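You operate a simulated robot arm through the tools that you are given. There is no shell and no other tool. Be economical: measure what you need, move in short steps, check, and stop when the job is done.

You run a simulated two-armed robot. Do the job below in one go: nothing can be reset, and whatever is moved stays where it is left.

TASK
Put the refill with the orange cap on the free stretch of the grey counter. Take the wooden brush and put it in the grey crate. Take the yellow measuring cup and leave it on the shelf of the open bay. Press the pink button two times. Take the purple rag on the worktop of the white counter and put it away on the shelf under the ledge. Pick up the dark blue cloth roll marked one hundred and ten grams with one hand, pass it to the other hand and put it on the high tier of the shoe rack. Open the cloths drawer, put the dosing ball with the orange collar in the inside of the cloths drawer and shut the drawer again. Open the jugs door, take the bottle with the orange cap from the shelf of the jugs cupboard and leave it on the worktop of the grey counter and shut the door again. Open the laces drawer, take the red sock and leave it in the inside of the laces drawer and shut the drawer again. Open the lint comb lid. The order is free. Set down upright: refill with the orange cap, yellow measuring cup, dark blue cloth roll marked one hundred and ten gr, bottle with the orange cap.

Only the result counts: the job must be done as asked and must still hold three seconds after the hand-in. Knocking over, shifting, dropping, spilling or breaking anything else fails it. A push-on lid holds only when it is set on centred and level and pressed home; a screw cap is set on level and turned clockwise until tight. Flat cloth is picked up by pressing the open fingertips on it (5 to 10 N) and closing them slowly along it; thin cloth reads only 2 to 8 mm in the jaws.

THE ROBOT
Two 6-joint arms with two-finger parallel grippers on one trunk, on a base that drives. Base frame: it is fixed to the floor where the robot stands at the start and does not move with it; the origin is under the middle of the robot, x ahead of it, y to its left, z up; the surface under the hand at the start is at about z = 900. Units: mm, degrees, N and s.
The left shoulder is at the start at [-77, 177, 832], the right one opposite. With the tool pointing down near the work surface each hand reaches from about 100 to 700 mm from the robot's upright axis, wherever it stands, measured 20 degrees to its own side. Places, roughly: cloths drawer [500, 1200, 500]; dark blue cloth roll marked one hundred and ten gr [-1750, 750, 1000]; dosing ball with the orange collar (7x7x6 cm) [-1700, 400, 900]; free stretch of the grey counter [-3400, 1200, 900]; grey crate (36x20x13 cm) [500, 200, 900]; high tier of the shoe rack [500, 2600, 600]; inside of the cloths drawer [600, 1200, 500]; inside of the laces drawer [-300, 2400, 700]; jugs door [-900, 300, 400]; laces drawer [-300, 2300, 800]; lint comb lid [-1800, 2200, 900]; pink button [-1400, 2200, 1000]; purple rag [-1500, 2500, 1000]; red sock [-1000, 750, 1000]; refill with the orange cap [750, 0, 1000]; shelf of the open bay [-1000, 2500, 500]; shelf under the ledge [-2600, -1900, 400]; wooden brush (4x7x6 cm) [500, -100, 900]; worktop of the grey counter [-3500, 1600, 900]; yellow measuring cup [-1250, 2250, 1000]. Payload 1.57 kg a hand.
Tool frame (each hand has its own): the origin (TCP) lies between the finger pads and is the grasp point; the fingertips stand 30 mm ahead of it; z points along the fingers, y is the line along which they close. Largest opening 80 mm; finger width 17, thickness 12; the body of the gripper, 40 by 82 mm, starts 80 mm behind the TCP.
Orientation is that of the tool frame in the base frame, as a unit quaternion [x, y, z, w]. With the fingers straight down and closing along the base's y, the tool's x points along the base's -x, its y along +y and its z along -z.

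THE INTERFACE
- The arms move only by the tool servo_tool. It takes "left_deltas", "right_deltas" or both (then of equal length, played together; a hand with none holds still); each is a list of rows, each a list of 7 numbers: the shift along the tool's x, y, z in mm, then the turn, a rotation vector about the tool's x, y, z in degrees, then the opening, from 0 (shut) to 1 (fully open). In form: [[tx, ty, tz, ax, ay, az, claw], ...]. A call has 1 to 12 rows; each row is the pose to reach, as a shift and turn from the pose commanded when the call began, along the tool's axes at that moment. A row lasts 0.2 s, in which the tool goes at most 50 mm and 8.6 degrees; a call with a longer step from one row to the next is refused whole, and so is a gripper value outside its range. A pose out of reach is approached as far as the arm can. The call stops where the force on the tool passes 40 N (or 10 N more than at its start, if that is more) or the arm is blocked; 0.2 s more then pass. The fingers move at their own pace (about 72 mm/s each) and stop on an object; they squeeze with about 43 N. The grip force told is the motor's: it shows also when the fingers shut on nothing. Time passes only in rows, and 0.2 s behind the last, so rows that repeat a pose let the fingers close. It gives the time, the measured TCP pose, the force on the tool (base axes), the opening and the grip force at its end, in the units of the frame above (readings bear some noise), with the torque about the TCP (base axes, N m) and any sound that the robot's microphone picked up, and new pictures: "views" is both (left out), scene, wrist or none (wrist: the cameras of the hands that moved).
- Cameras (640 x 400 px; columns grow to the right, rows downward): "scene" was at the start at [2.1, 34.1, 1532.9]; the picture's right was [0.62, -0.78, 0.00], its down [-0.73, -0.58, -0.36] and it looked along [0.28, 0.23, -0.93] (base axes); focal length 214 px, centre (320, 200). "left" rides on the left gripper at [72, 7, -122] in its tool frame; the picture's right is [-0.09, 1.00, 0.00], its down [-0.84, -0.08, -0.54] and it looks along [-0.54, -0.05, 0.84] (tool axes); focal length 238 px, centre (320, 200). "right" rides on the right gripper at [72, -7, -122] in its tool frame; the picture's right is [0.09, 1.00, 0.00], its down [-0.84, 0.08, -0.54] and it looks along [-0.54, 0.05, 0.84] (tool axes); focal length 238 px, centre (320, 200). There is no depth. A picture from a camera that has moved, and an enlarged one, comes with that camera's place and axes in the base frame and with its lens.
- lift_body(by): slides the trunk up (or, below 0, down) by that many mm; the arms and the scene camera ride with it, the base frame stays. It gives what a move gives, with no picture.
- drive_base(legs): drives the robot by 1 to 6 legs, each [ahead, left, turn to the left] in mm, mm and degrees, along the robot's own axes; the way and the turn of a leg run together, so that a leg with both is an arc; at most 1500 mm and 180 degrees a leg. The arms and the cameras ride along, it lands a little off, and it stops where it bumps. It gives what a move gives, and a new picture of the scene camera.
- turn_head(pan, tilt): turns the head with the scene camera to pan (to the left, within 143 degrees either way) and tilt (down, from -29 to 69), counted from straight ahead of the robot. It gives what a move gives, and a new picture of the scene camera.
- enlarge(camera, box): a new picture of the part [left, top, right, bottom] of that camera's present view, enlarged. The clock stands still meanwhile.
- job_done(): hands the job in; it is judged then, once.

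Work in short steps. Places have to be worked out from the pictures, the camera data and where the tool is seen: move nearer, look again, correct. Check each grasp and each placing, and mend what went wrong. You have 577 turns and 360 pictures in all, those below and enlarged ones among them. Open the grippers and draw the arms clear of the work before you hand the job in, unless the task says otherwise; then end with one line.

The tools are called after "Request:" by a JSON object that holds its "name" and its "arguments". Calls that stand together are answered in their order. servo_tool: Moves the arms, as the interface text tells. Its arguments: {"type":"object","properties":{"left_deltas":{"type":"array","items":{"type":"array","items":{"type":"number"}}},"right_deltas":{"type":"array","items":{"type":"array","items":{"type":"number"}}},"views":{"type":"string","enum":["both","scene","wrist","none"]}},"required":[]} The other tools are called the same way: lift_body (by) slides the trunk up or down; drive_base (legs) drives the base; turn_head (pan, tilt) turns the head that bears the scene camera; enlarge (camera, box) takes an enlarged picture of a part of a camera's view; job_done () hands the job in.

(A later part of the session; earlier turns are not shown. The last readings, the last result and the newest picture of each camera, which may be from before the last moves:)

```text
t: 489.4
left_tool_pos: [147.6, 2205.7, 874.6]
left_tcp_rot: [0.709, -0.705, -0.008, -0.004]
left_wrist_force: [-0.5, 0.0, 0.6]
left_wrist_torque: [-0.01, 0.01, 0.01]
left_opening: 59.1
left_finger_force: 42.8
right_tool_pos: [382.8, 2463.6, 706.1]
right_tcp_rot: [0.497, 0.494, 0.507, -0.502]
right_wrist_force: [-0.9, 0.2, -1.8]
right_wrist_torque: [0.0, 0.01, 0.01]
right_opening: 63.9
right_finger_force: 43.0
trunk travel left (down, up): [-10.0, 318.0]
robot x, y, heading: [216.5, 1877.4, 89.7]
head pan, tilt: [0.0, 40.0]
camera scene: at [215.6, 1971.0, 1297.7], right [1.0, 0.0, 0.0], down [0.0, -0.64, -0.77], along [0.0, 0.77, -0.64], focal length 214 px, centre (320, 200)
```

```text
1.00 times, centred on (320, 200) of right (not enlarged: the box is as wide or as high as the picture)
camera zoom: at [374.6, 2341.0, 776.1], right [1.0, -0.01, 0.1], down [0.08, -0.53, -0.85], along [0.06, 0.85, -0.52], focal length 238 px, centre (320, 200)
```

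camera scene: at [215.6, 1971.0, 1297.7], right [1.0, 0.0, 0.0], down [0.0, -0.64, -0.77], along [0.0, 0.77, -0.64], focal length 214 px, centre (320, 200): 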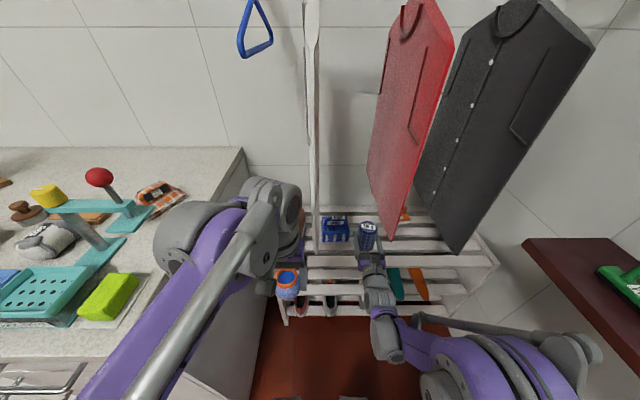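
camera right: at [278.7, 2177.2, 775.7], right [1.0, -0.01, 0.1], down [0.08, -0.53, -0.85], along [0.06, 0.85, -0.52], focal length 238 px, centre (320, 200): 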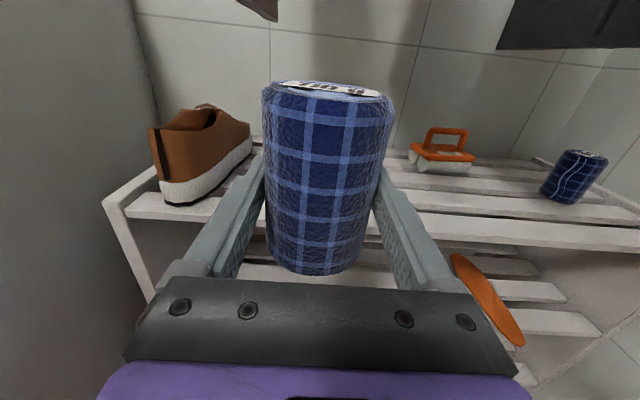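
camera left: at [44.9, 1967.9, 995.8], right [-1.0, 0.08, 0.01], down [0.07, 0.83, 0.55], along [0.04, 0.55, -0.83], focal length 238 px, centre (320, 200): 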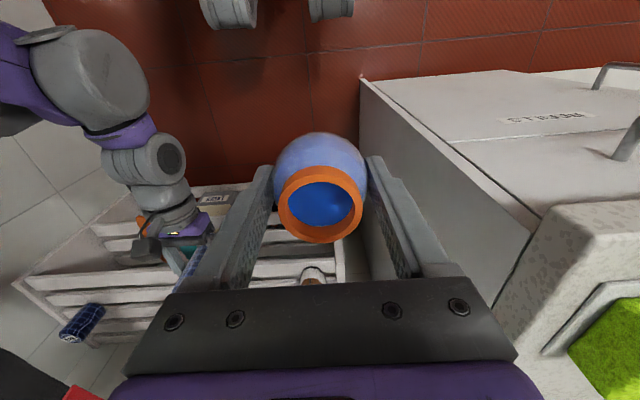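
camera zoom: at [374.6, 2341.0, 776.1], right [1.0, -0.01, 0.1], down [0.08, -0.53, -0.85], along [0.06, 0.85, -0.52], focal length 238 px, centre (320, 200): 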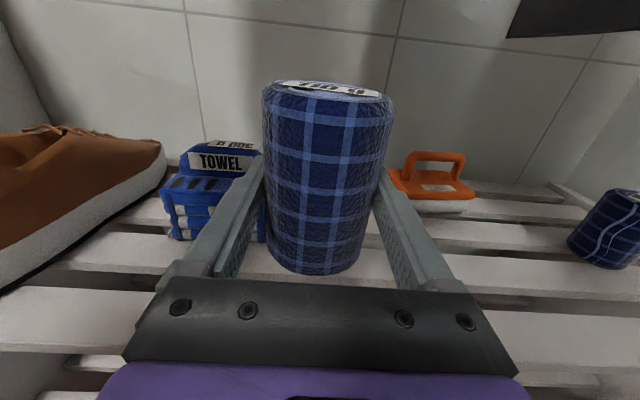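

Slats lie at y≈2435–2470 and 2493–2535. I position the roll at about (403,2497) and lower it.

Request:
{"name": "servo_tool", "arguments": {"right_deltas": [[0, 10, 15, 0, 0, 0, 0], [0, 20, 34, 0, 0, 0, 0], [-15, 20, 34, 0, 0, 0, 0], [-30, 20, 34, 0, 0, 0, 0], [-42, 20, 34, 0, 0, 0, 0], [-42, 20, 34, 0, 0, 0, 0]], "views": "wrist"}}

```text
t: 490.8
left_tool_pos: [146.7, 2205.7, 874.0]
left_tcp_rot: [0.709, -0.705, -0.008, -0.004]
left_wrist_force: [-0.4, -0.6, -1.3]
left_wrist_torque: [-0.04, -0.01, 0.0]
left_opening: 59.0
left_finger_force: 43.5
right_tool_pos: [390.0, 2497.5, 662.3]
right_tcp_rot: [0.499, 0.492, 0.511, -0.498]
right_wrist_force: [0.7, 0.6, -1.8]
right_wrist_torque: [-0.03, 0.02, -0.01]
right_opening: 63.7
right_finger_force: 43.2
right hand out of reach, approached as far as the arm can: row 1, 2, 3, 4, 5, 6
trunk travel left (down, up): [-10.0, 318.0]
robot x, y, heading: [216.3, 1876.0, 90.0]
head pan, tilt: [0.0, 40.0]
camera right: at [380.8, 2375.2, 733.8], right [0.99, -0.02, 0.1], down [0.07, -0.53, -0.85], along [0.07, 0.85, -0.52], focal length 238 px, centre (320, 200)
```

right: 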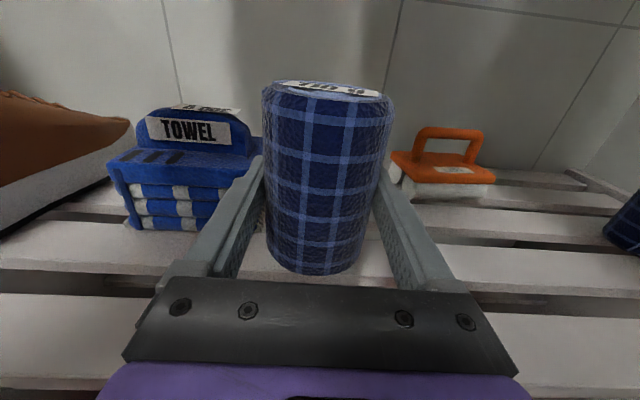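

The towel's edge is close to the left finger; I shift the base right 18 mm, then lower to contact.

Request:
{"name": "drive_base", "arguments": {"legs": [[0, -18, 0]]}}

Request:
{"name": "servo_tool", "arguments": {"right_deltas": [[-5, 0, 0, 0, 0, 0, 0], [-9, 0, 0, 0, 0, 0, 0], [-12, 0, 0, 0, 0, 0, 0], [-15, 0, 0, 0, 0, 0, 0], [-18, 0, 0, 0, 0, 0, 0], [-21, 0, 0, 0, 0, 0, 0], [-24, 0, 0, 0, 0, 0, 0], [-27, 0, 0, 0, 0, 0, 0], [-30, 0, 0, 0, 0, 0, 0]], "views": "wrist"}}

```text
t: 491.6
left_tool_pos: [165.8, 2206.2, 875.9]
left_tcp_rot: [0.71, -0.705, -0.008, -0.003]
left_wrist_force: [0.3, -0.1, -1.0]
left_wrist_torque: [0.0, 0.02, 0.0]
left_opening: 58.9
left_finger_force: 43.1
right_tool_pos: [409.0, 2497.5, 661.6]
right_tcp_rot: [0.499, 0.491, 0.511, -0.498]
right_wrist_force: [-0.7, -0.8, -2.2]
right_wrist_torque: [-0.03, 0.01, -0.02]
right_opening: 63.6
right_finger_force: 42.8
trunk travel left (down, up): [-10.0, 318.0]
robot x, y, heading: [233.2, 1876.0, 89.6]
head pan, tilt: [0.0, 40.0]
camera scene: at [234.2, 1970.3, 1297.7], right [1.0, 0.0, 0.0], down [0.0, -0.64, -0.77], along [0.0, 0.77, -0.64], focal length 214 px, centre (320, 200)
```

scene: 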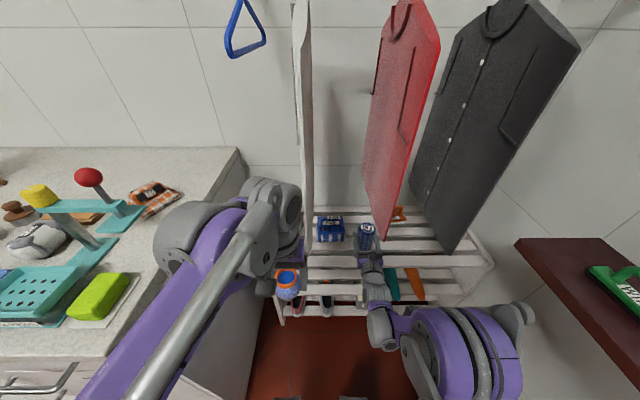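

```text
t: 493.6
left_tool_pos: [165.0, 2206.2, 874.8]
left_tcp_rot: [0.71, -0.704, -0.008, -0.004]
left_wrist_force: [0.4, -0.5, -1.2]
left_wrist_torque: [0.01, 0.0, 0.03]
left_opening: 58.9
left_finger_force: 42.6
right_tool_pos: [408.1, 2499.3, 632.2]
right_tcp_rot: [0.499, 0.492, 0.51, -0.499]
right_wrist_force: [0.4, -1.6, -2.1]
right_wrist_torque: [0.0, -0.01, -0.02]
right_opening: 63.8
right_finger_force: 43.1
trunk travel left (down, up): [-10.0, 318.0]
robot x, y, heading: [231.1, 1878.0, 89.8]
head pan, tilt: [0.0, 40.0]
camera right: at [398.8, 2375.5, 703.4], right [0.99, -0.02, 0.1], down [0.07, -0.53, -0.85], along [0.07, 0.85, -0.52], focal length 238 px, centre (320, 200)
```

right: 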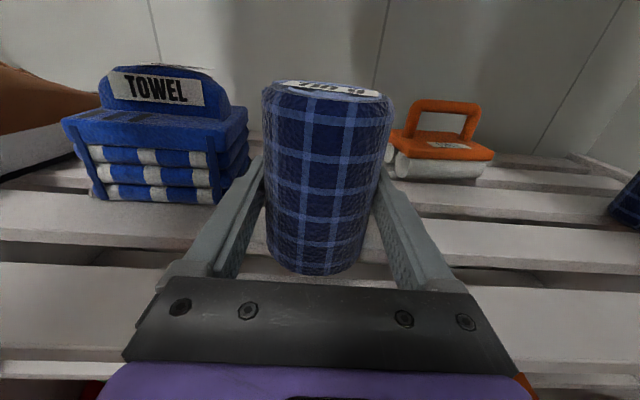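

No contact yet—the tier is lower than thought. I continue down.

Request:
{"name": "servo_tool", "arguments": {"right_deltas": [[-5, 0, 0, 0, 0, 0, 0], [-10, 0, 0, 0, 0, 0, 0], [-15, 0, 0, 0, 0, 0, 0], [-20, 0, 0, 0, 0, 0, 0], [-25, 0, 0, 0, 0, 0, 0], [-30, 0, 0, 0, 0, 0, 0], [-35, 0, 0, 0, 0, 0, 0], [-40, 0, 0, 0, 0, 0, 0]], "views": "wrist"}}

```text
t: 494.3
left_tool_pos: [166.0, 2205.3, 874.3]
left_tcp_rot: [0.71, -0.704, -0.008, -0.005]
left_wrist_force: [0.3, 0.1, -0.5]
left_wrist_torque: [0.0, 0.07, 0.01]
left_opening: 58.7
left_finger_force: 42.9
right_tool_pos: [407.0, 2497.7, 626.3]
right_tcp_rot: [0.495, 0.488, 0.515, -0.502]
right_wrist_force: [-1.1, -3.4, 14.3]
right_wrist_torque: [-0.61, 0.15, -0.02]
right_opening: 63.7
right_finger_force: 43.2
trunk travel left (down, up): [-10.0, 318.0]
robot x, y, heading: [237.3, 1875.3, 89.8]
head pan, tilt: [0.0, 40.0]
stopped in row 3 (right hand): the force on the tool passed its limit at 50 N (the readings are from after the stop); the commanded pose is now the measured one
camera right: at [398.6, 2374.3, 695.3], right [0.99, -0.02, 0.1], down [0.07, -0.51, -0.85], along [0.07, 0.86, -0.51], focal length 238 px, centre (320, 200)
```

right: 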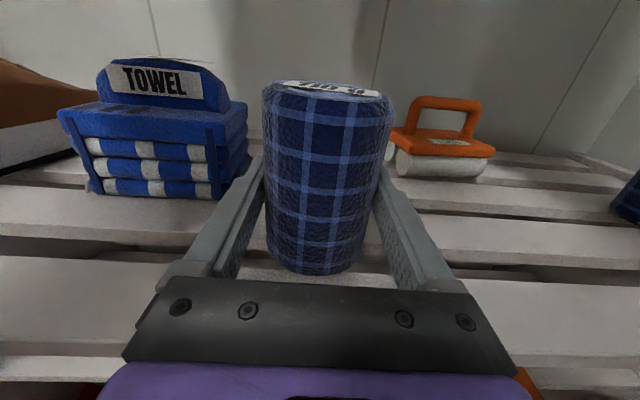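

Contact (base ≈582), straddling two slats. I ease up 1 mm, level the pitch, and release gently.

Request:
{"name": "servo_tool", "arguments": {"right_deltas": [[2, 0, 0, 0, -1, 0, 0], [1, 0, 0, 0, -2, 0, 0], [0, 0, 0, 0, -2, 0, 0], [0, 0, 0, 0, -2, 0, 0]], "views": "none"}}

Request:
{"name": "servo_tool", "arguments": {"right_deltas": [[0, 0, 0, 0, 0, 0, 0.83], [0, 0, 0, 0, 0, 0, 0.9], [0, 0, 0, 0, 0, 0, 1], [0, 0, 0, 0, 0, 0, 1], [0, 0, -15, 0, 0, 0, 1], [0, 0, -35, 0, 0, 0, 1], [0, 0, -60, 0, 0, 0, 1]], "views": "wrist"}}

```text
t: 495.3
left_tool_pos: [164.8, 2206.6, 875.3]
left_tcp_rot: [0.71, -0.704, -0.007, -0.005]
left_wrist_force: [-0.6, 0.0, -1.1]
left_wrist_torque: [-0.02, -0.01, -0.02]
left_opening: 59.0
left_finger_force: 42.6
right_tool_pos: [408.5, 2498.9, 626.9]
right_tcp_rot: [0.505, 0.495, 0.508, -0.492]
right_wrist_force: [0.6, 9.1, 24.6]
right_wrist_torque: [1.27, 0.1, -0.05]
right_opening: 64.0
right_finger_force: 43.1
trunk travel left (down, up): [-10.0, 318.0]
robot x, y, heading: [232.2, 1875.0, 89.7]
head pan, tilt: [0.0, 40.0]
```

```text
t: 496.9
left_tool_pos: [165.0, 2206.9, 874.6]
left_tcp_rot: [0.71, -0.704, -0.008, -0.004]
left_wrist_force: [-0.2, -0.1, -0.4]
left_wrist_torque: [0.02, 0.01, -0.04]
left_opening: 58.6
left_finger_force: 43.1
right_tool_pos: [407.3, 2438.4, 622.4]
right_tcp_rot: [0.505, 0.498, 0.505, -0.492]
right_wrist_force: [0.1, 0.1, -0.1]
right_wrist_torque: [0.0, 0.03, -0.02]
right_opening: 80.1
right_finger_force: 0.0
trunk travel left (down, up): [-10.0, 318.0]
robot x, y, heading: [234.8, 1875.0, 89.8]
head pan, tilt: [0.0, 40.0]
camera right: at [398.4, 2316.1, 697.5], right [0.99, -0.02, 0.1], down [0.07, -0.55, -0.83], along [0.07, 0.84, -0.54], focal length 238 px, centre (320, 200)
```

right: 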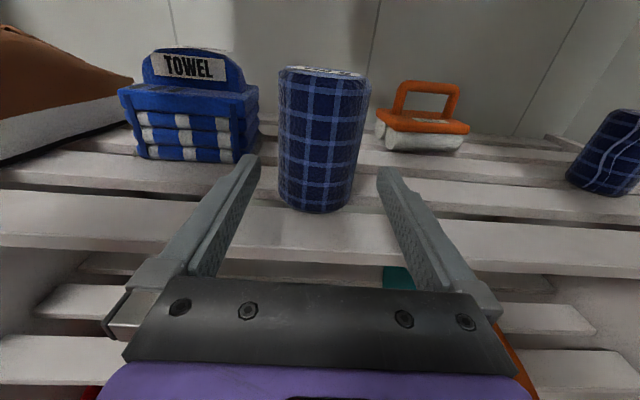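

Request:
{"name": "enlarge", "arguments": {"camera": "right", "box": [220, 40, 440, 260]}}

```text
1.82 times, centred on (330, 150) of right
camera zoom: at [398.4, 2316.1, 697.5], right [0.99, -0.02, 0.1], down [0.07, -0.55, -0.83], along [0.07, 0.84, -0.54], focal length 433 px, centre (302, 291)
```

zoom: 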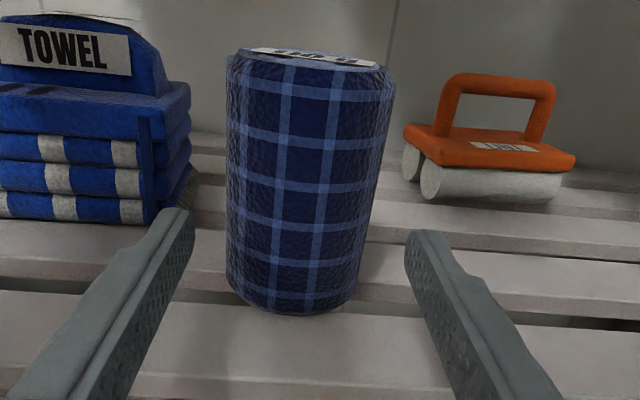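

Roll stands upright on the high tier. I back out, move west and turn to face the counter with the cloths drawer.

Request:
{"name": "drive_base", "arguments": {"legs": [[-560, 0, 0], [0, 630, 0], [0, 0, -90]]}}

Request:
{"name": "turn_head", "arguments": {"pan": 0, "tilt": 35}}

```text
t: 498.8
left_tool_pos: [160.1, 2016.5, 872.3]
left_tcp_rot: [0.712, -0.702, -0.005, -0.002]
left_wrist_force: [-0.1, -0.6, -0.2]
left_wrist_torque: [-0.03, -0.02, 0.0]
left_opening: 59.0
left_finger_force: 42.8
right_tool_pos: [401.2, 2248.0, 622.6]
right_tcp_rot: [0.505, 0.501, 0.503, -0.492]
right_wrist_force: [-0.3, 0.3, 0.5]
right_wrist_torque: [0.03, -0.04, -0.02]
right_opening: 79.9
right_finger_force: 0.0
trunk travel left (down, up): [-10.0, 318.0]
robot x, y, heading: [228.5, 1686.1, 90.2]
head pan, tilt: [0.0, 40.0]
stopped in leg 1: the robot was blocked; the commanded pose is now the measured one
camera scene: at [229.6, 1783.1, 1297.6], right [1.0, 0.0, 0.0], down [0.0, -0.65, -0.76], along [0.0, 0.76, -0.65], focal length 214 px, centre (320, 200)
```

scene: 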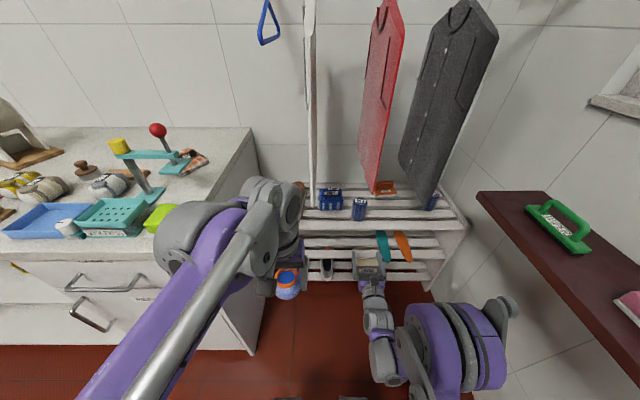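

```text
t: 499.4
left_tool_pos: [160.6, 2017.5, 874.3]
left_tcp_rot: [0.712, -0.702, -0.005, -0.001]
left_wrist_force: [0.5, 0.4, -1.2]
left_wrist_torque: [-0.04, 0.03, -0.02]
left_opening: 58.9
left_finger_force: 42.9
right_tool_pos: [402.5, 2248.5, 620.9]
right_tcp_rot: [0.505, 0.501, 0.502, -0.492]
right_wrist_force: [0.2, 0.5, 0.1]
right_wrist_torque: [0.0, 0.0, -0.01]
right_opening: 79.7
right_finger_force: 0.1
trunk travel left (down, up): [-10.0, 318.0]
robot x, y, heading: [229.0, 1685.3, 90.0]
head pan, tilt: [0.0, 35.0]
camera scene: at [229.9, 1787.4, 1304.5], right [1.0, 0.0, 0.0], down [0.0, -0.58, -0.81], along [0.0, 0.81, -0.58], focal length 214 px, centre (320, 200)
```

scene: 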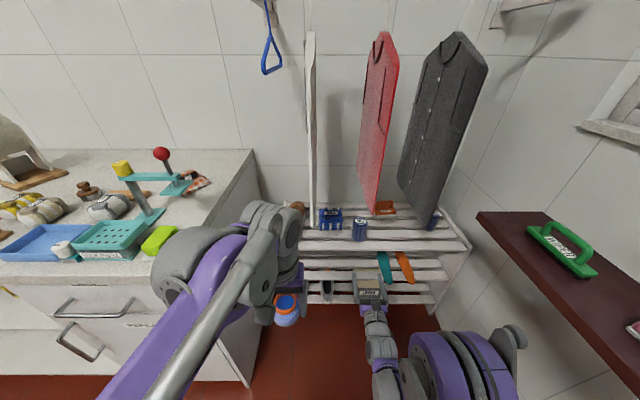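

The rear bumped (counter end behind me). I go sideways west first, then back and turn.

Request:
{"name": "drive_base", "arguments": {"legs": [[30, 0, 0], [0, 640, 0], [-330, 0, 0], [0, 0, -90]]}}

```text
t: 504.2
left_tool_pos: [-303.4, 2040.5, 875.9]
left_tcp_rot: [0.708, -0.707, -0.006, -0.001]
left_wrist_force: [-2.0, -5.0, -0.4]
left_wrist_torque: [-0.06, 0.01, 0.1]
left_opening: 58.8
left_finger_force: 43.5
right_tool_pos: [-49.5, 2269.9, 625.1]
right_tcp_rot: [0.511, 0.489, 0.512, -0.487]
right_wrist_force: [21.0, -4.3, 4.6]
right_wrist_torque: [-0.48, 0.29, 2.07]
right_opening: 61.7
right_finger_force: 0.0
trunk travel left (down, up): [-10.0, 318.0]
robot x, y, heading: [-238.6, 1710.4, 89.4]
head pan, tilt: [0.0, 35.0]
stopped in leg 2: the force on the tool passed its limit at 87 N (the readings are from after the stop); the commanded pose is now the measured one
camera scene: at [-236.5, 1807.8, 1305.4], right [1.0, -0.01, 0.0], down [-0.01, -0.57, -0.82], along [0.01, 0.82, -0.57], focal length 214 px, centre (320, 200)
```

scene: 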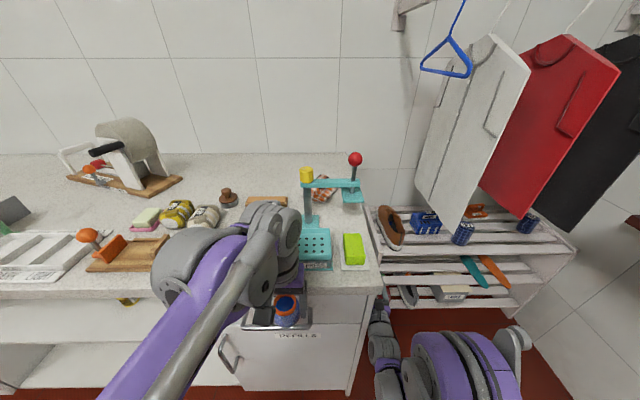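

The right hand touched the white counter's side. I move right 40, back straight 330, then west and turn.

Request:
{"name": "drive_base", "arguments": {"legs": [[0, -40, 0], [-250, 0, 0]]}}

```text
t: 506.6
left_tool_pos: [-267.7, 1792.8, 875.6]
left_tcp_rot: [-0.706, 0.708, 0.005, 0.003]
left_wrist_force: [0.1, 0.3, -0.7]
left_wrist_torque: [0.02, 0.0, 0.0]
left_opening: 58.7
left_finger_force: 42.5
right_tool_pos: [-13.8, 2023.1, 624.1]
right_tcp_rot: [0.511, 0.491, 0.512, -0.486]
right_wrist_force: [-0.2, -0.2, 0.0]
right_wrist_torque: [0.0, -0.01, 0.0]
right_opening: 79.6
right_finger_force: 0.1
trunk travel left (down, up): [-10.0, 318.0]
robot x, y, heading: [-204.2, 1462.9, 89.0]
head pan, tilt: [0.0, 35.0]
camera scene: at [-201.5, 1560.7, 1305.3], right [1.0, -0.02, 0.0], down [-0.01, -0.57, -0.82], along [0.01, 0.82, -0.57], focal length 214 px, centre (320, 200)
```

scene: 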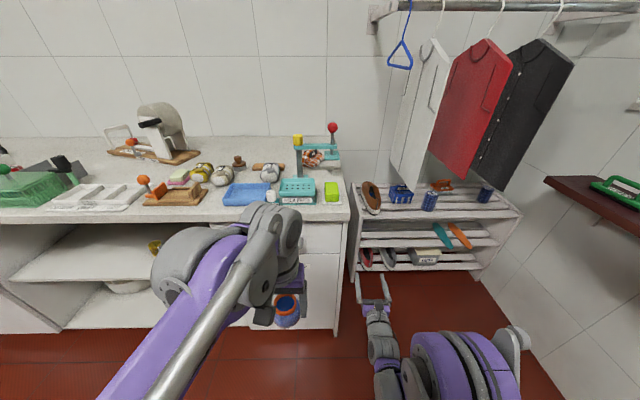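

Nothing was disturbed. Continue west and turn to face the drawers.

Request:
{"name": "drive_base", "arguments": {"legs": [[-200, 0, 0], [0, 200, 0], [0, 0, -89]]}}

```text
t: 514.0
left_tool_pos: [-77.5, 1338.5, 875.1]
left_tcp_rot: [-0.001, 1.0, 0.003, 0.006]
left_wrist_force: [-0.5, 0.4, -0.4]
left_wrist_torque: [0.03, -0.03, -0.01]
left_opening: 58.8
left_finger_force: 43.3
right_tool_pos: [155.8, 1086.4, 624.1]
right_tcp_rot: [0.708, -0.014, 0.706, 0.017]
right_wrist_force: [0.9, 0.5, 0.6]
right_wrist_torque: [0.02, -0.02, 0.0]
right_opening: 80.1
right_finger_force: 0.1
trunk travel left (down, up): [-10.0, 318.0]
robot x, y, heading: [-402.9, 1270.3, -0.5]
head pan, tilt: [0.0, 35.0]
camera scene: at [-308.4, 1269.8, 1305.3], right [-0.01, -1.0, 0.0], down [-0.57, 0.01, -0.82], along [0.82, -0.01, -0.57], focal length 214 px, centre (320, 200)
```

scene: 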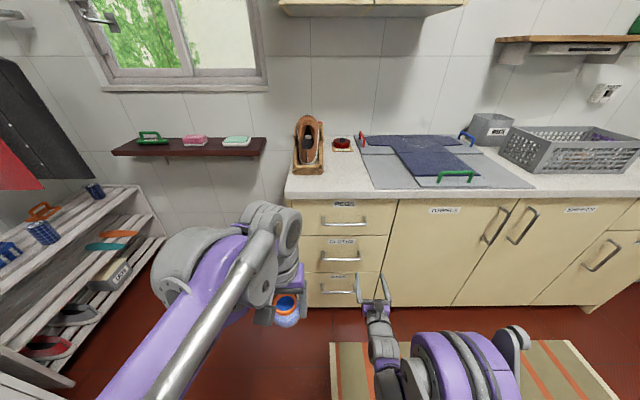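

Request:
{"name": "enlarge", "arguments": {"camera": "scene", "box": [280, 170, 440, 310]}}

Request:
{"name": "enlarge", "arguments": {"camera": "right", "box": [0, 0, 640, 400]}}

```text
2.86 times, centred on (360, 240) of scene
camera zoom: at [-308.4, 1269.8, 1305.3], right [-0.01, -1.0, 0.0], down [-0.57, 0.01, -0.82], along [0.82, -0.01, -0.57], focal length 613 px, centre (206, 86)
```

zoom: 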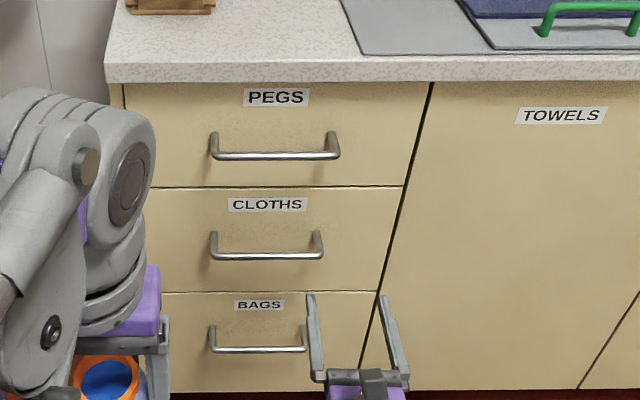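

```text
1.00 times, centred on (320, 200) of right (not enlarged: the box is as wide or as high as the picture)
camera zoom: at [33.8, 1098.0, 697.5], right [-0.04, -0.99, 0.1], down [-0.55, -0.06, -0.83], along [0.84, -0.09, -0.54], focal length 238 px, centre (320, 200)
```

zoom: 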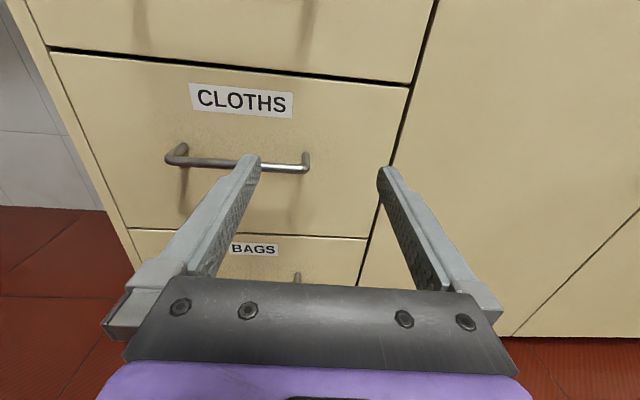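

CLOTHS is the middle drawer; its handle bar is at about (303,1173,570). I roll the right gripper 90° so the fingers close vertically and align it.

Request:
{"name": "servo_tool", "arguments": {"right_deltas": [[0, 0, 0, 0, 0, 8, 1], [0, -8, 4, 0, 0, 16, 1], [0, -16, 8, 0, 0, 24, 1], [-5, -24, 12, 0, 0, 32, 1], [-10, -32, 16, 0, 0, 40, 1], [-15, -40, 20, 0, 0, 48, 1], [-20, -48, 24, 0, 0, 56, 1], [-25, -56, 28, 0, 0, 64, 1], [-30, -64, 32, 0, 0, 72, 1], [-36, -72, 36, 0, 0, 80, 1], [-42, -80, 40, 0, 0, 88, 1], [-48, -86, 44, 0, 0, 90, 1]], "views": "both"}}

```text
t: 516.6
left_tool_pos: [-76.7, 1336.5, 874.1]
left_tcp_rot: [-0.001, 1.0, 0.002, 0.005]
left_wrist_force: [-0.4, -0.6, 0.0]
left_wrist_torque: [0.0, 0.0, -0.03]
left_opening: 58.7
left_finger_force: 43.0
right_tool_pos: [199.1, 1162.3, 581.5]
right_tcp_rot: [0.578, -0.539, 0.46, -0.404]
right_wrist_force: [0.6, 0.2, -0.4]
right_wrist_torque: [0.02, -0.02, -0.01]
right_opening: 80.0
right_finger_force: 0.1
right hand out of reach, approached as far as the arm can: row 1, 2, 3, 4, 5, 6, 7, 8, 9, 10, 11, 12
trunk travel left (down, up): [-10.0, 318.0]
robot x, y, heading: [-405.1, 1272.7, -0.5]
head pan, tilt: [0.0, 35.0]
camera scene: at [-308.5, 1269.8, 1305.3], right [-0.01, -1.0, 0.0], down [-0.57, 0.01, -0.82], along [0.82, -0.01, -0.57], focal length 214 px, centre (320, 200)
camera right: at [83.1, 1095.3, 626.1], right [-0.25, -0.18, -0.95], down [-0.54, 0.84, -0.02], along [0.8, 0.51, -0.31], focal length 238 px, centre (320, 200)
```

scene: 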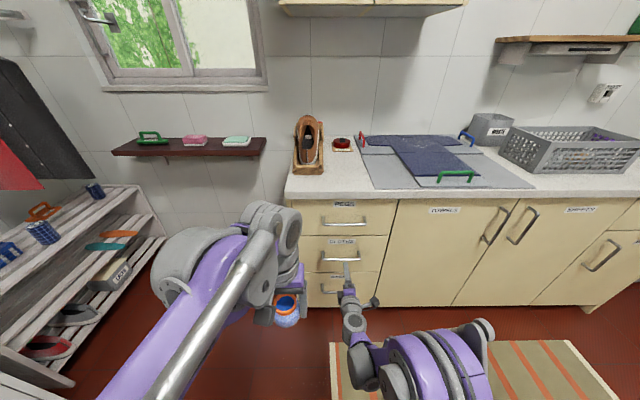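
right: 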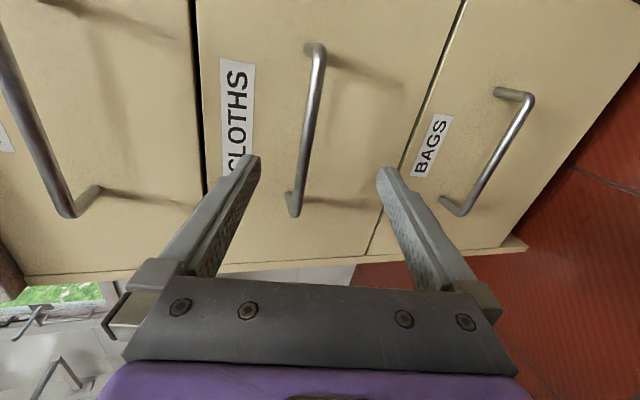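

Tool is in place (tilted 14° down). I advance onto the bar and grip it.

Request:
{"name": "servo_tool", "arguments": {"right_deltas": [[0, -5, 30, 0, 0, 0, 0.7], [0, -10, 60, 0, 0, 0, 0.6], [0, -15, 80, 0, 0, 0, 0.6], [0, -15, 92, 0, 0, 0, 0.6], [0, -15, 92, 0, 0, 0, 0.3], [0, -15, 92, 0, 0, 0, 0], [0, -15, 92, 0, 0, 0, 0]], "views": "wrist"}}

```text
t: 518.1
left_tool_pos: [-76.1, 1339.1, 875.4]
left_tcp_rot: [-0.002, 1.0, 0.001, 0.004]
left_wrist_force: [-0.2, -0.1, -0.9]
left_wrist_torque: [0.02, -0.02, 0.03]
left_opening: 58.9
left_finger_force: 43.2
right_tool_pos: [293.0, 1159.6, 570.2]
right_tcp_rot: [0.577, -0.541, 0.459, -0.405]
right_wrist_force: [-1.7, -0.9, -20.3]
right_wrist_torque: [0.64, 0.04, 0.12]
right_opening: 12.8
right_finger_force: 29.6
trunk travel left (down, up): [-10.0, 318.0]
robot x, y, heading: [-403.8, 1274.3, -0.5]
head pan, tilt: [0.0, 35.0]
stopped in row 7 (right hand): the force on the tool passed its limit at 46 N (the readings are from after the stop); the commanded pose is now the measured one
camera right: at [176.0, 1093.1, 614.1], right [-0.25, -0.18, -0.95], down [-0.54, 0.84, -0.02], along [0.8, 0.51, -0.31], focal length 238 px, centre (320, 200)
```

right: 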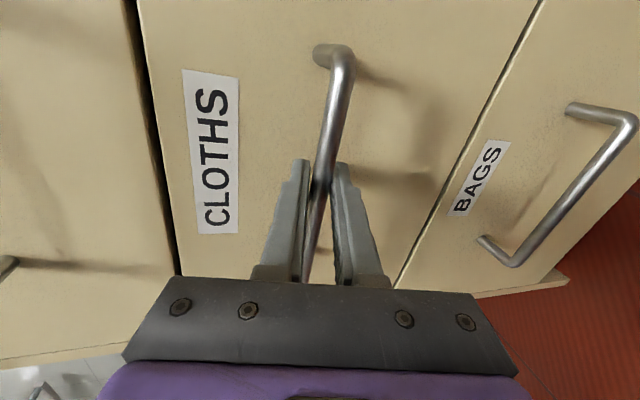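

Gripped. I pull the drawer by driving back.

Request:
{"name": "drive_base", "arguments": {"legs": [[-250, 0, 0]]}}

```text
t: 519.7
left_tool_pos: [-276.3, 1338.5, 874.3]
left_tcp_rot: [0.002, 1.0, 0.002, 0.004]
left_wrist_force: [0.1, -0.7, -0.7]
left_wrist_torque: [0.01, -0.01, -0.02]
left_opening: 59.2
left_finger_force: 42.8
right_tool_pos: [90.6, 1159.5, 569.5]
right_tcp_rot: [0.576, -0.542, 0.459, -0.404]
right_wrist_force: [-1.1, -0.1, -11.0]
right_wrist_torque: [0.65, 0.03, 0.14]
right_opening: 13.0
right_finger_force: 30.3
trunk travel left (down, up): [-10.0, 318.0]
robot x, y, heading: [-606.4, 1278.6, -0.8]
head pan, tilt: [0.0, 35.0]
stopped in leg 1: the force on the tool passed its limit at 42 N (the readings are from after the stop); the commanded pose is now the measured one
camera scene: at [-508.1, 1271.7, 1305.2], right [-0.02, -1.0, 0.0], down [-0.57, 0.01, -0.82], along [0.82, -0.01, -0.57], focal length 214 px, centre (320, 200)
```

scene: 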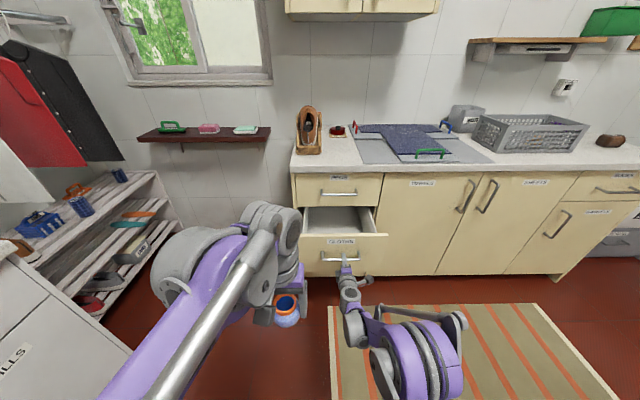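

Drawer is ~200 mm open. I check the inside.

Request:
{"name": "enlarge", "arguments": {"camera": "scene", "box": [280, 160, 400, 280]}}

```text
3.33 times, centred on (340, 220) of scene
camera zoom: at [-508.1, 1271.7, 1305.2], right [-0.02, -1.0, 0.0], down [-0.57, 0.01, -0.82], along [0.82, -0.01, -0.57], focal length 715 px, centre (253, 133)
```

zoom: 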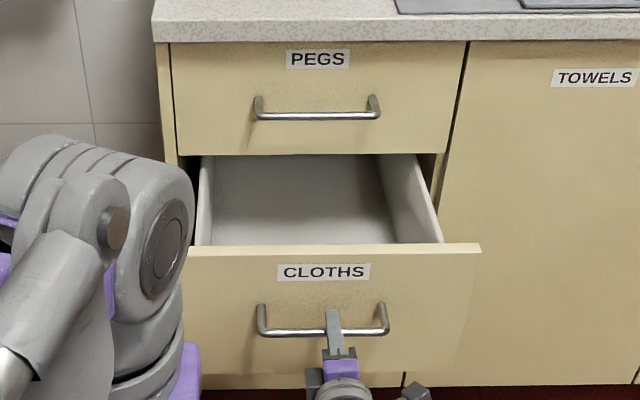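

Empty drawer. I try to pull it further for more room.

Request:
{"name": "drive_base", "arguments": {"legs": [[-80, 0, 0]]}}

```text
t: 520.8
left_tool_pos: [-356.5, 1338.2, 874.6]
left_tcp_rot: [0.001, 1.0, 0.001, 0.005]
left_wrist_force: [0.0, -0.7, -1.4]
left_wrist_torque: [0.01, 0.01, 0.03]
left_opening: 58.9
left_finger_force: 43.0
right_tool_pos: [11.9, 1160.0, 569.2]
right_tcp_rot: [0.575, -0.542, 0.461, -0.403]
right_wrist_force: [-0.4, -4.6, -16.5]
right_wrist_torque: [0.46, 0.06, -0.19]
right_opening: 13.2
right_finger_force: 29.8
trunk travel left (down, up): [-10.0, 318.0]
robot x, y, heading: [-687.6, 1275.1, -0.8]
head pan, tilt: [0.0, 35.0]
camera scene: at [-587.4, 1272.4, 1305.1], right [-0.02, -1.0, 0.0], down [-0.57, 0.01, -0.82], along [0.82, -0.01, -0.57], focal length 214 px, centre (320, 200)
```

scene: 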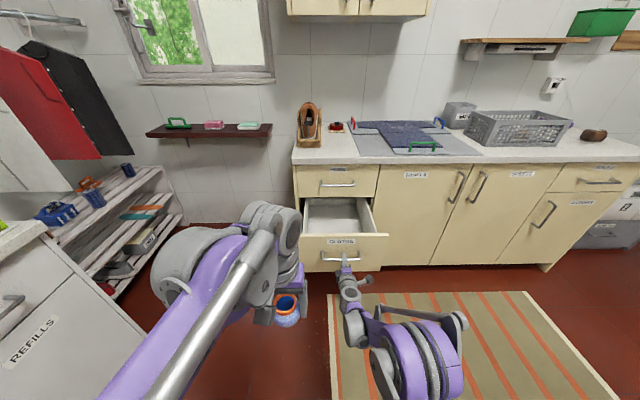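

Now 280 mm open. I release the handle, back off, and fold the right arm.

Request:
{"name": "servo_tool", "arguments": {"right_deltas": [[0, 0, 0, 0, 0, 0, 0.5], [0, 0, 0, 0, 0, 0, 0.7], [0, 0, 0, 0, 0, 0, 0.7]], "views": "none"}}

Request:
{"name": "drive_base", "arguments": {"legs": [[-90, 0, 0.8]]}}

Request:
{"name": "servo_tool", "arguments": {"right_deltas": [[0, 0, 0, 0, 0, -8, 0.8], [0, 0, 0, 0, 0, -16, 1], [0, 0, 0, 0, 0, -24, 1], [0, -10, 0, 0, 0, -32, 1], [0, -20, 0, 0, 0, -40, 1], [0, -30, 0, 0, 0, -48, 1], [0, -40, 0, 0, 0, -56, 1], [0, -50, 0, 0, 0, -64, 1], [0, -60, 0, 0, 0, -72, 1], [0, -70, 0, 0, 0, -80, 1], [0, -80, 0, 0, 0, -88, 1], [0, -90, 0, 0, 0, -90, 1]], "views": "none"}}

```text
t: 521.6
left_tool_pos: [-356.2, 1339.4, 875.2]
left_tcp_rot: [0.002, 1.0, 0.002, 0.005]
left_wrist_force: [-0.1, -0.3, 0.0]
left_wrist_torque: [0.0, -0.01, 0.0]
left_opening: 58.9
left_finger_force: 43.1
right_tool_pos: [10.6, 1160.5, 569.9]
right_tcp_rot: [0.575, -0.543, 0.46, -0.404]
right_wrist_force: [-0.1, -0.2, -0.3]
right_wrist_torque: [-0.02, 0.02, 0.0]
right_opening: 56.0
right_finger_force: 0.0
trunk travel left (down, up): [-10.0, 318.0]
robot x, y, heading: [-684.8, 1275.4, -0.7]
head pan, tilt: [0.0, 35.0]
```

```text
t: 522.7
left_tool_pos: [-449.1, 1344.9, 875.5]
left_tcp_rot: [-0.006, 1.0, 0.002, 0.005]
left_wrist_force: [0.0, 0.4, -0.5]
left_wrist_torque: [-0.01, -0.06, -0.01]
left_opening: 59.1
left_finger_force: 43.0
right_tool_pos: [-79.5, 1171.0, 570.7]
right_tcp_rot: [0.579, -0.538, 0.458, -0.408]
right_wrist_force: [0.3, -0.2, -0.5]
right_wrist_torque: [0.01, 0.02, 0.01]
right_opening: 55.9
right_finger_force: 0.1
trunk travel left (down, up): [-10.0, 318.0]
robot x, y, heading: [-780.9, 1276.1, -0.5]
head pan, tilt: [0.0, 35.0]
camera scene: at [-680.5, 1275.3, 1305.3], right [0.0, -1.0, 0.0], down [-0.57, 0.0, -0.82], along [0.82, 0.0, -0.57], focal length 214 px, centre (320, 200)
```

scene: 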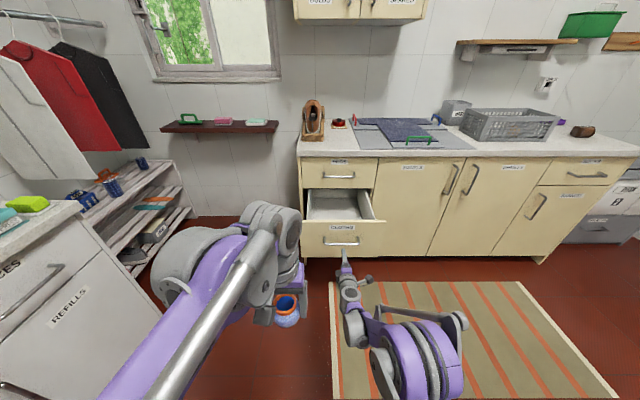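

```text
t: 525.3
left_tool_pos: [-448.4, 1345.2, 874.6]
left_tcp_rot: [-0.006, 1.0, 0.002, 0.005]
left_wrist_force: [-0.6, -0.2, -1.2]
left_wrist_torque: [0.01, 0.05, 0.0]
left_opening: 58.9
left_finger_force: 42.7
right_tool_pos: [-54.8, 1179.2, 658.1]
right_tcp_rot: [0.79, 0.029, 0.612, 0.037]
right_wrist_force: [0.4, 0.5, -0.5]
right_wrist_torque: [0.0, 0.0, 0.0]
right_opening: 79.9
right_finger_force: 0.1
trunk travel left (down, up): [-10.0, 318.0]
robot x, y, heading: [-775.8, 1277.8, -0.2]
head pan, tilt: [0.0, 35.0]
```

Request:
{"name": "servo_tool", "arguments": {"right_deltas": [[14, 8, -38, 0, -6, 0, 1], [28, 16, -76, 0, -12, 0, 1], [43, 25, -114, 0, -19, 0, 1], [58, 33, -152, 0, -26, 0, 1], [73, 41, -190, 0, -33, 0, 1], [88, 50, -228, 0, -40, 0, 1], [102, 58, -266, 0, -47, 0, 1], [116, 66, -304, 0, -54, 0, 1], [131, 75, -342, 0, -61, 0, 1], [146, 83, -380, 0, -68, 0, 1], [160, 91, -418, 0, -76, 0, 1], [175, 100, -455, 0, -76, 0, 1]], "left_deltas": [[0, 0, 0, 0, 0, 8, 0], [0, 0, 0, 0, 0, 16, 0], [0, 0, 0, 0, 0, 24, 0], [0, 0, 0, 0, 0, 32, 0], [0, 0, 0, 0, 0, 40, 0], [0, 0, 0, 0, 0, 48, 0], [0, 0, 0, 0, 0, 56, 0], [0, 0, 0, 0, 0, 64, 0], [0, 0, 0, 0, 0, 72, 0], [0, 0, 0, 0, 0, 80, 0], [0, 0, 0, 0, 0, 88, 0], [0, 0, 0, 0, 0, 90, 0]], "views": "none"}}

```text
t: 527.9
left_tool_pos: [-448.5, 1345.0, 875.4]
left_tcp_rot: [0.704, 0.71, 0.005, 0.003]
left_wrist_force: [0.4, -0.5, -0.9]
left_wrist_torque: [0.05, -0.01, 0.03]
left_opening: 59.2
left_finger_force: 43.2
right_tool_pos: [-452.1, 1138.5, 944.7]
right_tcp_rot: [0.995, 0.002, 0.014, 0.102]
right_wrist_force: [-0.3, -0.4, 0.2]
right_wrist_torque: [0.01, 0.01, 0.02]
right_opening: 80.0
right_finger_force: 0.1
right hand out of reach, approached as far as the arm can: row 7, 8, 9, 10, 11, 12
trunk travel left (down, up): [-10.0, 318.0]
robot x, y, heading: [-775.6, 1276.5, -0.2]
head pan, tilt: [0.0, 35.0]
```

Left gripper is yawed so its camera fits in the drawer. I position the robot so the left hand comes over the drawer.

Request:
{"name": "drive_base", "arguments": {"legs": [[0, -175, 0], [496, 0, 0]]}}

Request:
{"name": "servo_tool", "arguments": {"left_deltas": [[0, 0, 0, 0, 0, 0, 0], [10, 40, 0, 0, 0, 0, 0], [15, 80, 0, 0, 0, 0, 0], [20, 120, 10, 0, 0, 0, 0], [20, 140, 40, 0, 0, 0, 0], [20, 140, 70, 0, 0, 0, 0]], "views": "both"}}

```text
t: 529.9
left_tool_pos: [-450.2, 1197.0, 875.6]
left_tcp_rot: [0.703, 0.711, 0.005, 0.003]
left_wrist_force: [-0.8, 0.6, -0.1]
left_wrist_torque: [0.0, -0.02, 0.05]
left_opening: 58.8
left_finger_force: 43.9
right_tool_pos: [-452.1, 990.9, 944.9]
right_tcp_rot: [0.995, 0.003, 0.016, 0.101]
right_wrist_force: [0.2, -0.5, -0.3]
right_wrist_torque: [-0.02, 0.01, -0.01]
right_opening: 79.8
right_finger_force: 0.0
trunk travel left (down, up): [-10.0, 318.0]
robot x, y, heading: [-779.0, 1127.6, 0.1]
head pan, tilt: [0.0, 35.0]
stopped in leg 1: the robot was blocked; the commanded pose is now the measured one
camera scene: at [-680.8, 1126.8, 1305.3], right [0.0, -1.0, 0.0], down [-0.57, 0.0, -0.82], along [0.82, 0.0, -0.57], focal length 214 px, centre (320, 200)
```

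scene: 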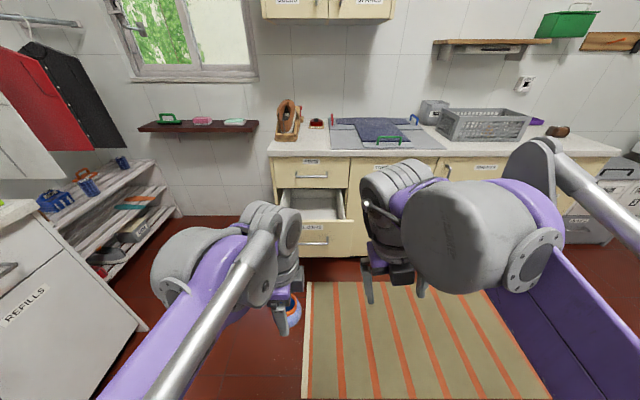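

```text
t: 531.3
left_tool_pos: [-309.7, 1220.0, 807.9]
left_tcp_rot: [0.703, 0.711, 0.005, 0.002]
left_wrist_force: [-0.5, -0.2, 0.0]
left_wrist_torque: [0.02, 0.0, 0.02]
left_opening: 58.7
left_finger_force: 43.0
right_tool_pos: [-453.0, 989.7, 944.4]
right_tcp_rot: [0.995, 0.003, 0.015, 0.101]
right_wrist_force: [-0.5, 0.6, 0.4]
right_wrist_torque: [-0.04, 0.01, -0.01]
right_opening: 80.0
right_finger_force: 0.1
trunk travel left (down, up): [-10.0, 318.0]
robot x, y, heading: [-778.1, 1130.4, 0.1]
head pan, tilt: [0.0, 35.0]
camera scene: at [-680.7, 1126.5, 1305.3], right [0.0, -1.0, 0.0], down [-0.57, 0.0, -0.82], along [0.82, 0.0, -0.57], focal length 214 px, centre (320, 200)
camera left: at [-306.9, 1291.0, 929.6], right [1.0, -0.08, 0.01], down [-0.07, -0.84, 0.54], along [-0.03, -0.54, -0.84], focal length 238 px, centre (320, 200)
```

scene: 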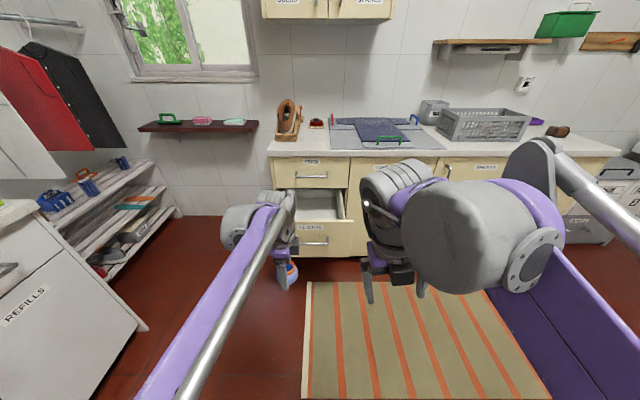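
left: 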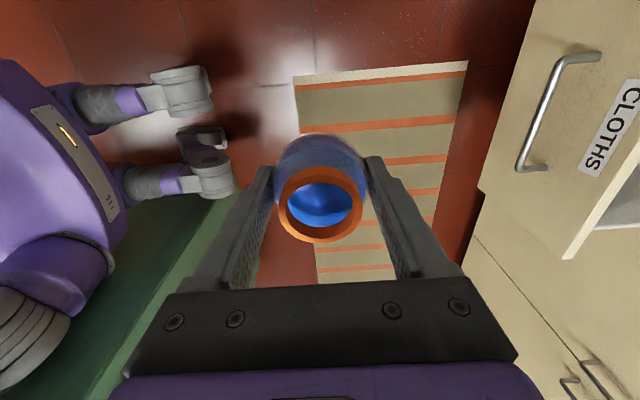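

The robot touched the island side; I go straight ahead instead to bring the ball over the drawer.

Request:
{"name": "drive_base", "arguments": {"legs": [[300, 0, 0], [195, -30, 0]]}}

Request:
{"name": "enlarge", "arguments": {"camera": "left", "box": [0, 0, 640, 400]}}

```text
t: 534.5
left_tool_pos: [180.9, 1188.8, 806.8]
left_tcp_rot: [0.703, 0.711, 0.005, 0.002]
left_wrist_force: [-0.8, -0.2, -0.5]
left_wrist_torque: [0.02, 0.02, 0.01]
left_opening: 58.8
left_finger_force: 43.1
right_tool_pos: [38.2, 959.8, 944.0]
right_tcp_rot: [0.995, 0.002, 0.015, 0.101]
right_wrist_force: [-0.2, -0.2, -0.8]
right_wrist_torque: [-0.01, 0.04, 0.0]
right_opening: 80.1
right_finger_force: 0.0
trunk travel left (down, up): [-10.0, 318.0]
robot x, y, heading: [-283.0, 1098.7, -0.1]
head pan, tilt: [0.0, 35.0]
camera scene: at [-189.1, 1095.7, 1305.2], right [0.0, -1.0, 0.0], down [-0.57, 0.0, -0.82], along [0.82, 0.0, -0.57], focal length 214 px, centre (320, 200)
```

scene: 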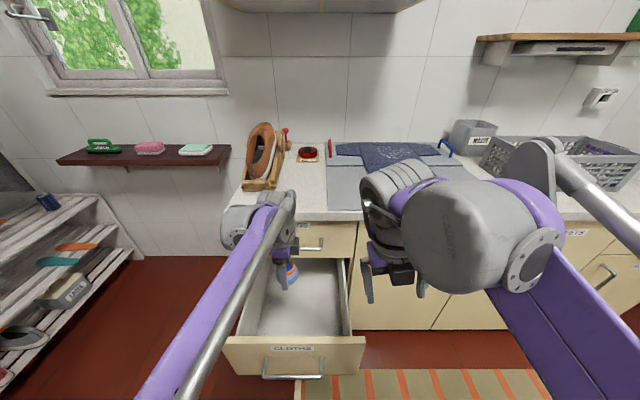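

```text
1.00 times, centred on (320, 200) of left (not enlarged: the box is as wide or as high as the picture)
camera zoom: at [184.5, 1259.8, 929.7], right [1.0, -0.08, 0.01], down [-0.07, -0.84, 0.54], along [-0.04, -0.54, -0.84], focal length 238 px, centre (320, 200)
```

zoom: 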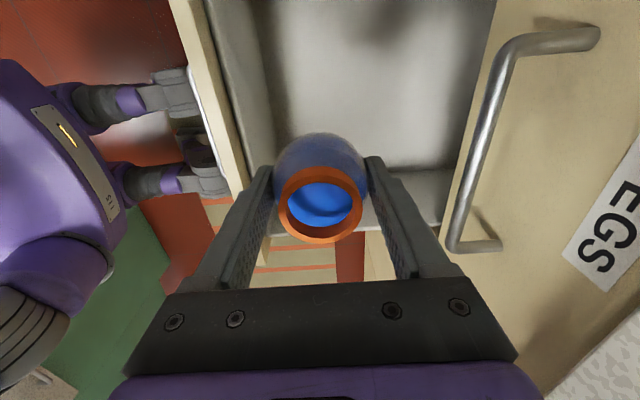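

The ball is well inside the drawer outline. Lowering it.

Request:
{"name": "servo_tool", "arguments": {"left_deltas": [[0, 3, 45, 0, 0, 0, 0], [0, 6, 90, 0, 0, 0, 0], [0, 9, 135, 0, 0, 0, 0], [0, 12, 180, 0, 0, 0, 0], [0, 12, 215, 0, 0, 0, 0], [0, 12, 240, 0, 0, 0, 0], [0, 12, 260, 0, 0, 0, 0], [0, 12, 270, 0, 0, 0, 0]], "views": "wrist"}}

```text
t: 536.3
left_tool_pos: [193.3, 1191.4, 536.2]
left_tcp_rot: [0.702, 0.712, 0.005, 0.002]
left_wrist_force: [0.2, 0.2, -0.6]
left_wrist_torque: [0.02, 0.01, 0.01]
left_opening: 58.8
left_finger_force: 42.6
right_tool_pos: [38.1, 958.8, 942.5]
right_tcp_rot: [0.995, 0.002, 0.016, 0.101]
right_wrist_force: [-0.3, -0.7, 0.6]
right_wrist_torque: [-0.04, 0.0, -0.02]
right_opening: 80.0
right_finger_force: 0.2
trunk travel left (down, up): [-10.0, 318.0]
robot x, y, heading: [-286.9, 1099.3, -0.1]
head pan, tilt: [0.0, 35.0]
camera left: at [197.6, 1261.8, 658.7], right [1.0, -0.08, 0.01], down [-0.07, -0.84, 0.54], along [-0.03, -0.54, -0.84], focal length 238 px, centre (320, 200)
```

left: 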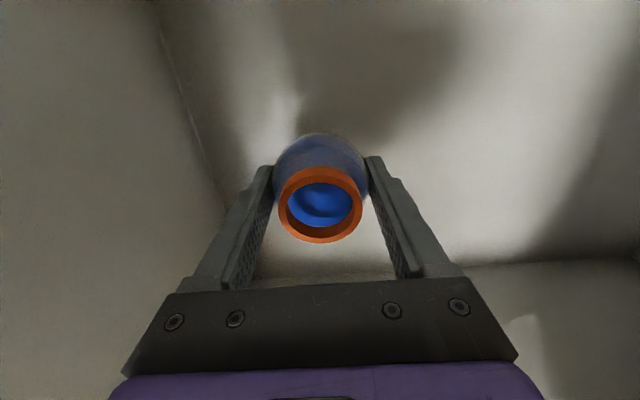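

Continuing to contact in small steps.

Request:
{"name": "servo_tool", "arguments": {"left_deltas": [[0, 0, 6, 0, 0, 0, 0], [0, 0, 12, 0, 0, 0, 0], [0, 0, 18, 0, 0, 0, 0], [0, 0, 24, 0, 0, 0, 0], [0, 0, 30, 0, 0, 0, 0], [0, 0, 36, 0, 0, 0, 0], [0, 0, 42, 0, 0, 0, 0], [0, 0, 48, 0, 0, 0, 0], [0, 0, 54, 0, 0, 0, 0], [0, 0, 60, 0, 0, 0, 0]], "views": "none"}}

```text
t: 538.5
left_tool_pos: [195.8, 1189.4, 481.1]
left_tcp_rot: [0.703, 0.711, 0.004, 0.003]
left_wrist_force: [0.4, 0.7, 24.1]
left_wrist_torque: [-0.01, 0.26, 0.01]
left_opening: 59.1
left_finger_force: 42.8
right_tool_pos: [37.5, 958.5, 943.7]
right_tcp_rot: [0.995, 0.002, 0.016, 0.101]
right_wrist_force: [0.0, 0.1, 0.1]
right_wrist_torque: [0.02, -0.02, 0.03]
right_opening: 80.1
right_finger_force: 0.1
trunk travel left (down, up): [-10.0, 318.0]
robot x, y, heading: [-285.7, 1096.7, 0.2]
head pan, tilt: [0.0, 35.0]
stopped in row 10 (left hand): the force on the tool passed its limit at 61 N (the readings are from after the stop); the commanded pose is now the measured one
```

Contact with the drawer floor. I ease up 3 mm, release, and rise straight out.

Request:
{"name": "servo_tool", "arguments": {"left_deltas": [[0, 0, -3, 0, 0, 0, 0], [0, 0, -3, 0, 0, 0, 0.8], [0, 0, -3, 0, 0, 0, 0.95], [0, 0, -3, 0, 0, 0, 0.95], [0, 0, -20, 0, 0, 0, 0.95], [0, 0, -50, 0, 0, 0, 0.95], [0, 0, -95, 0, 0, 0, 0.95], [0, 0, -140, 0, 0, 0, 0.95], [0, 0, -185, 0, 0, 0, 0.95], [0, 0, -230, 0, 0, 0, 0.95], [0, 0, -275, 0, 0, 0, 0.95], [0, 0, -320, 0, 0, 0, 0.95]], "views": "wrist"}}

```text
t: 541.1
left_tool_pos: [193.4, 1185.9, 800.9]
left_tcp_rot: [0.704, 0.71, 0.004, 0.001]
left_wrist_force: [0.6, -0.2, 1.2]
left_wrist_torque: [0.02, -0.02, -0.02]
left_opening: 75.7
left_finger_force: 0.1
right_tool_pos: [37.2, 958.5, 944.2]
right_tcp_rot: [0.995, 0.002, 0.015, 0.102]
right_wrist_force: [-0.4, -0.6, 0.4]
right_wrist_torque: [-0.01, 0.02, -0.01]
right_opening: 79.9
right_finger_force: 0.1
trunk travel left (down, up): [-10.0, 318.0]
robot x, y, heading: [-289.5, 1094.6, 0.2]
head pan, tilt: [0.0, 35.0]
camera left: at [197.2, 1256.8, 923.6], right [1.0, -0.08, 0.01], down [-0.07, -0.84, 0.54], along [-0.04, -0.54, -0.84], focal length 238 px, centre (320, 200)
```

left: 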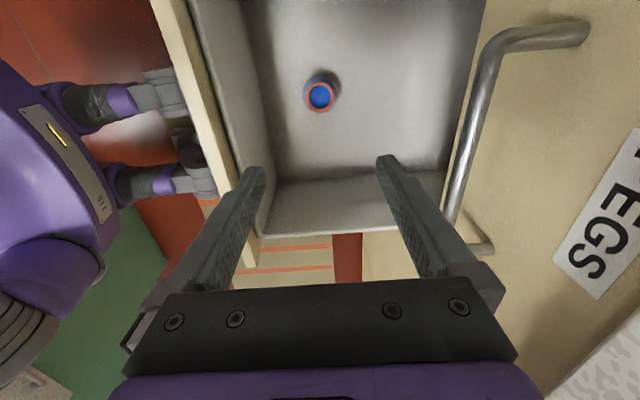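

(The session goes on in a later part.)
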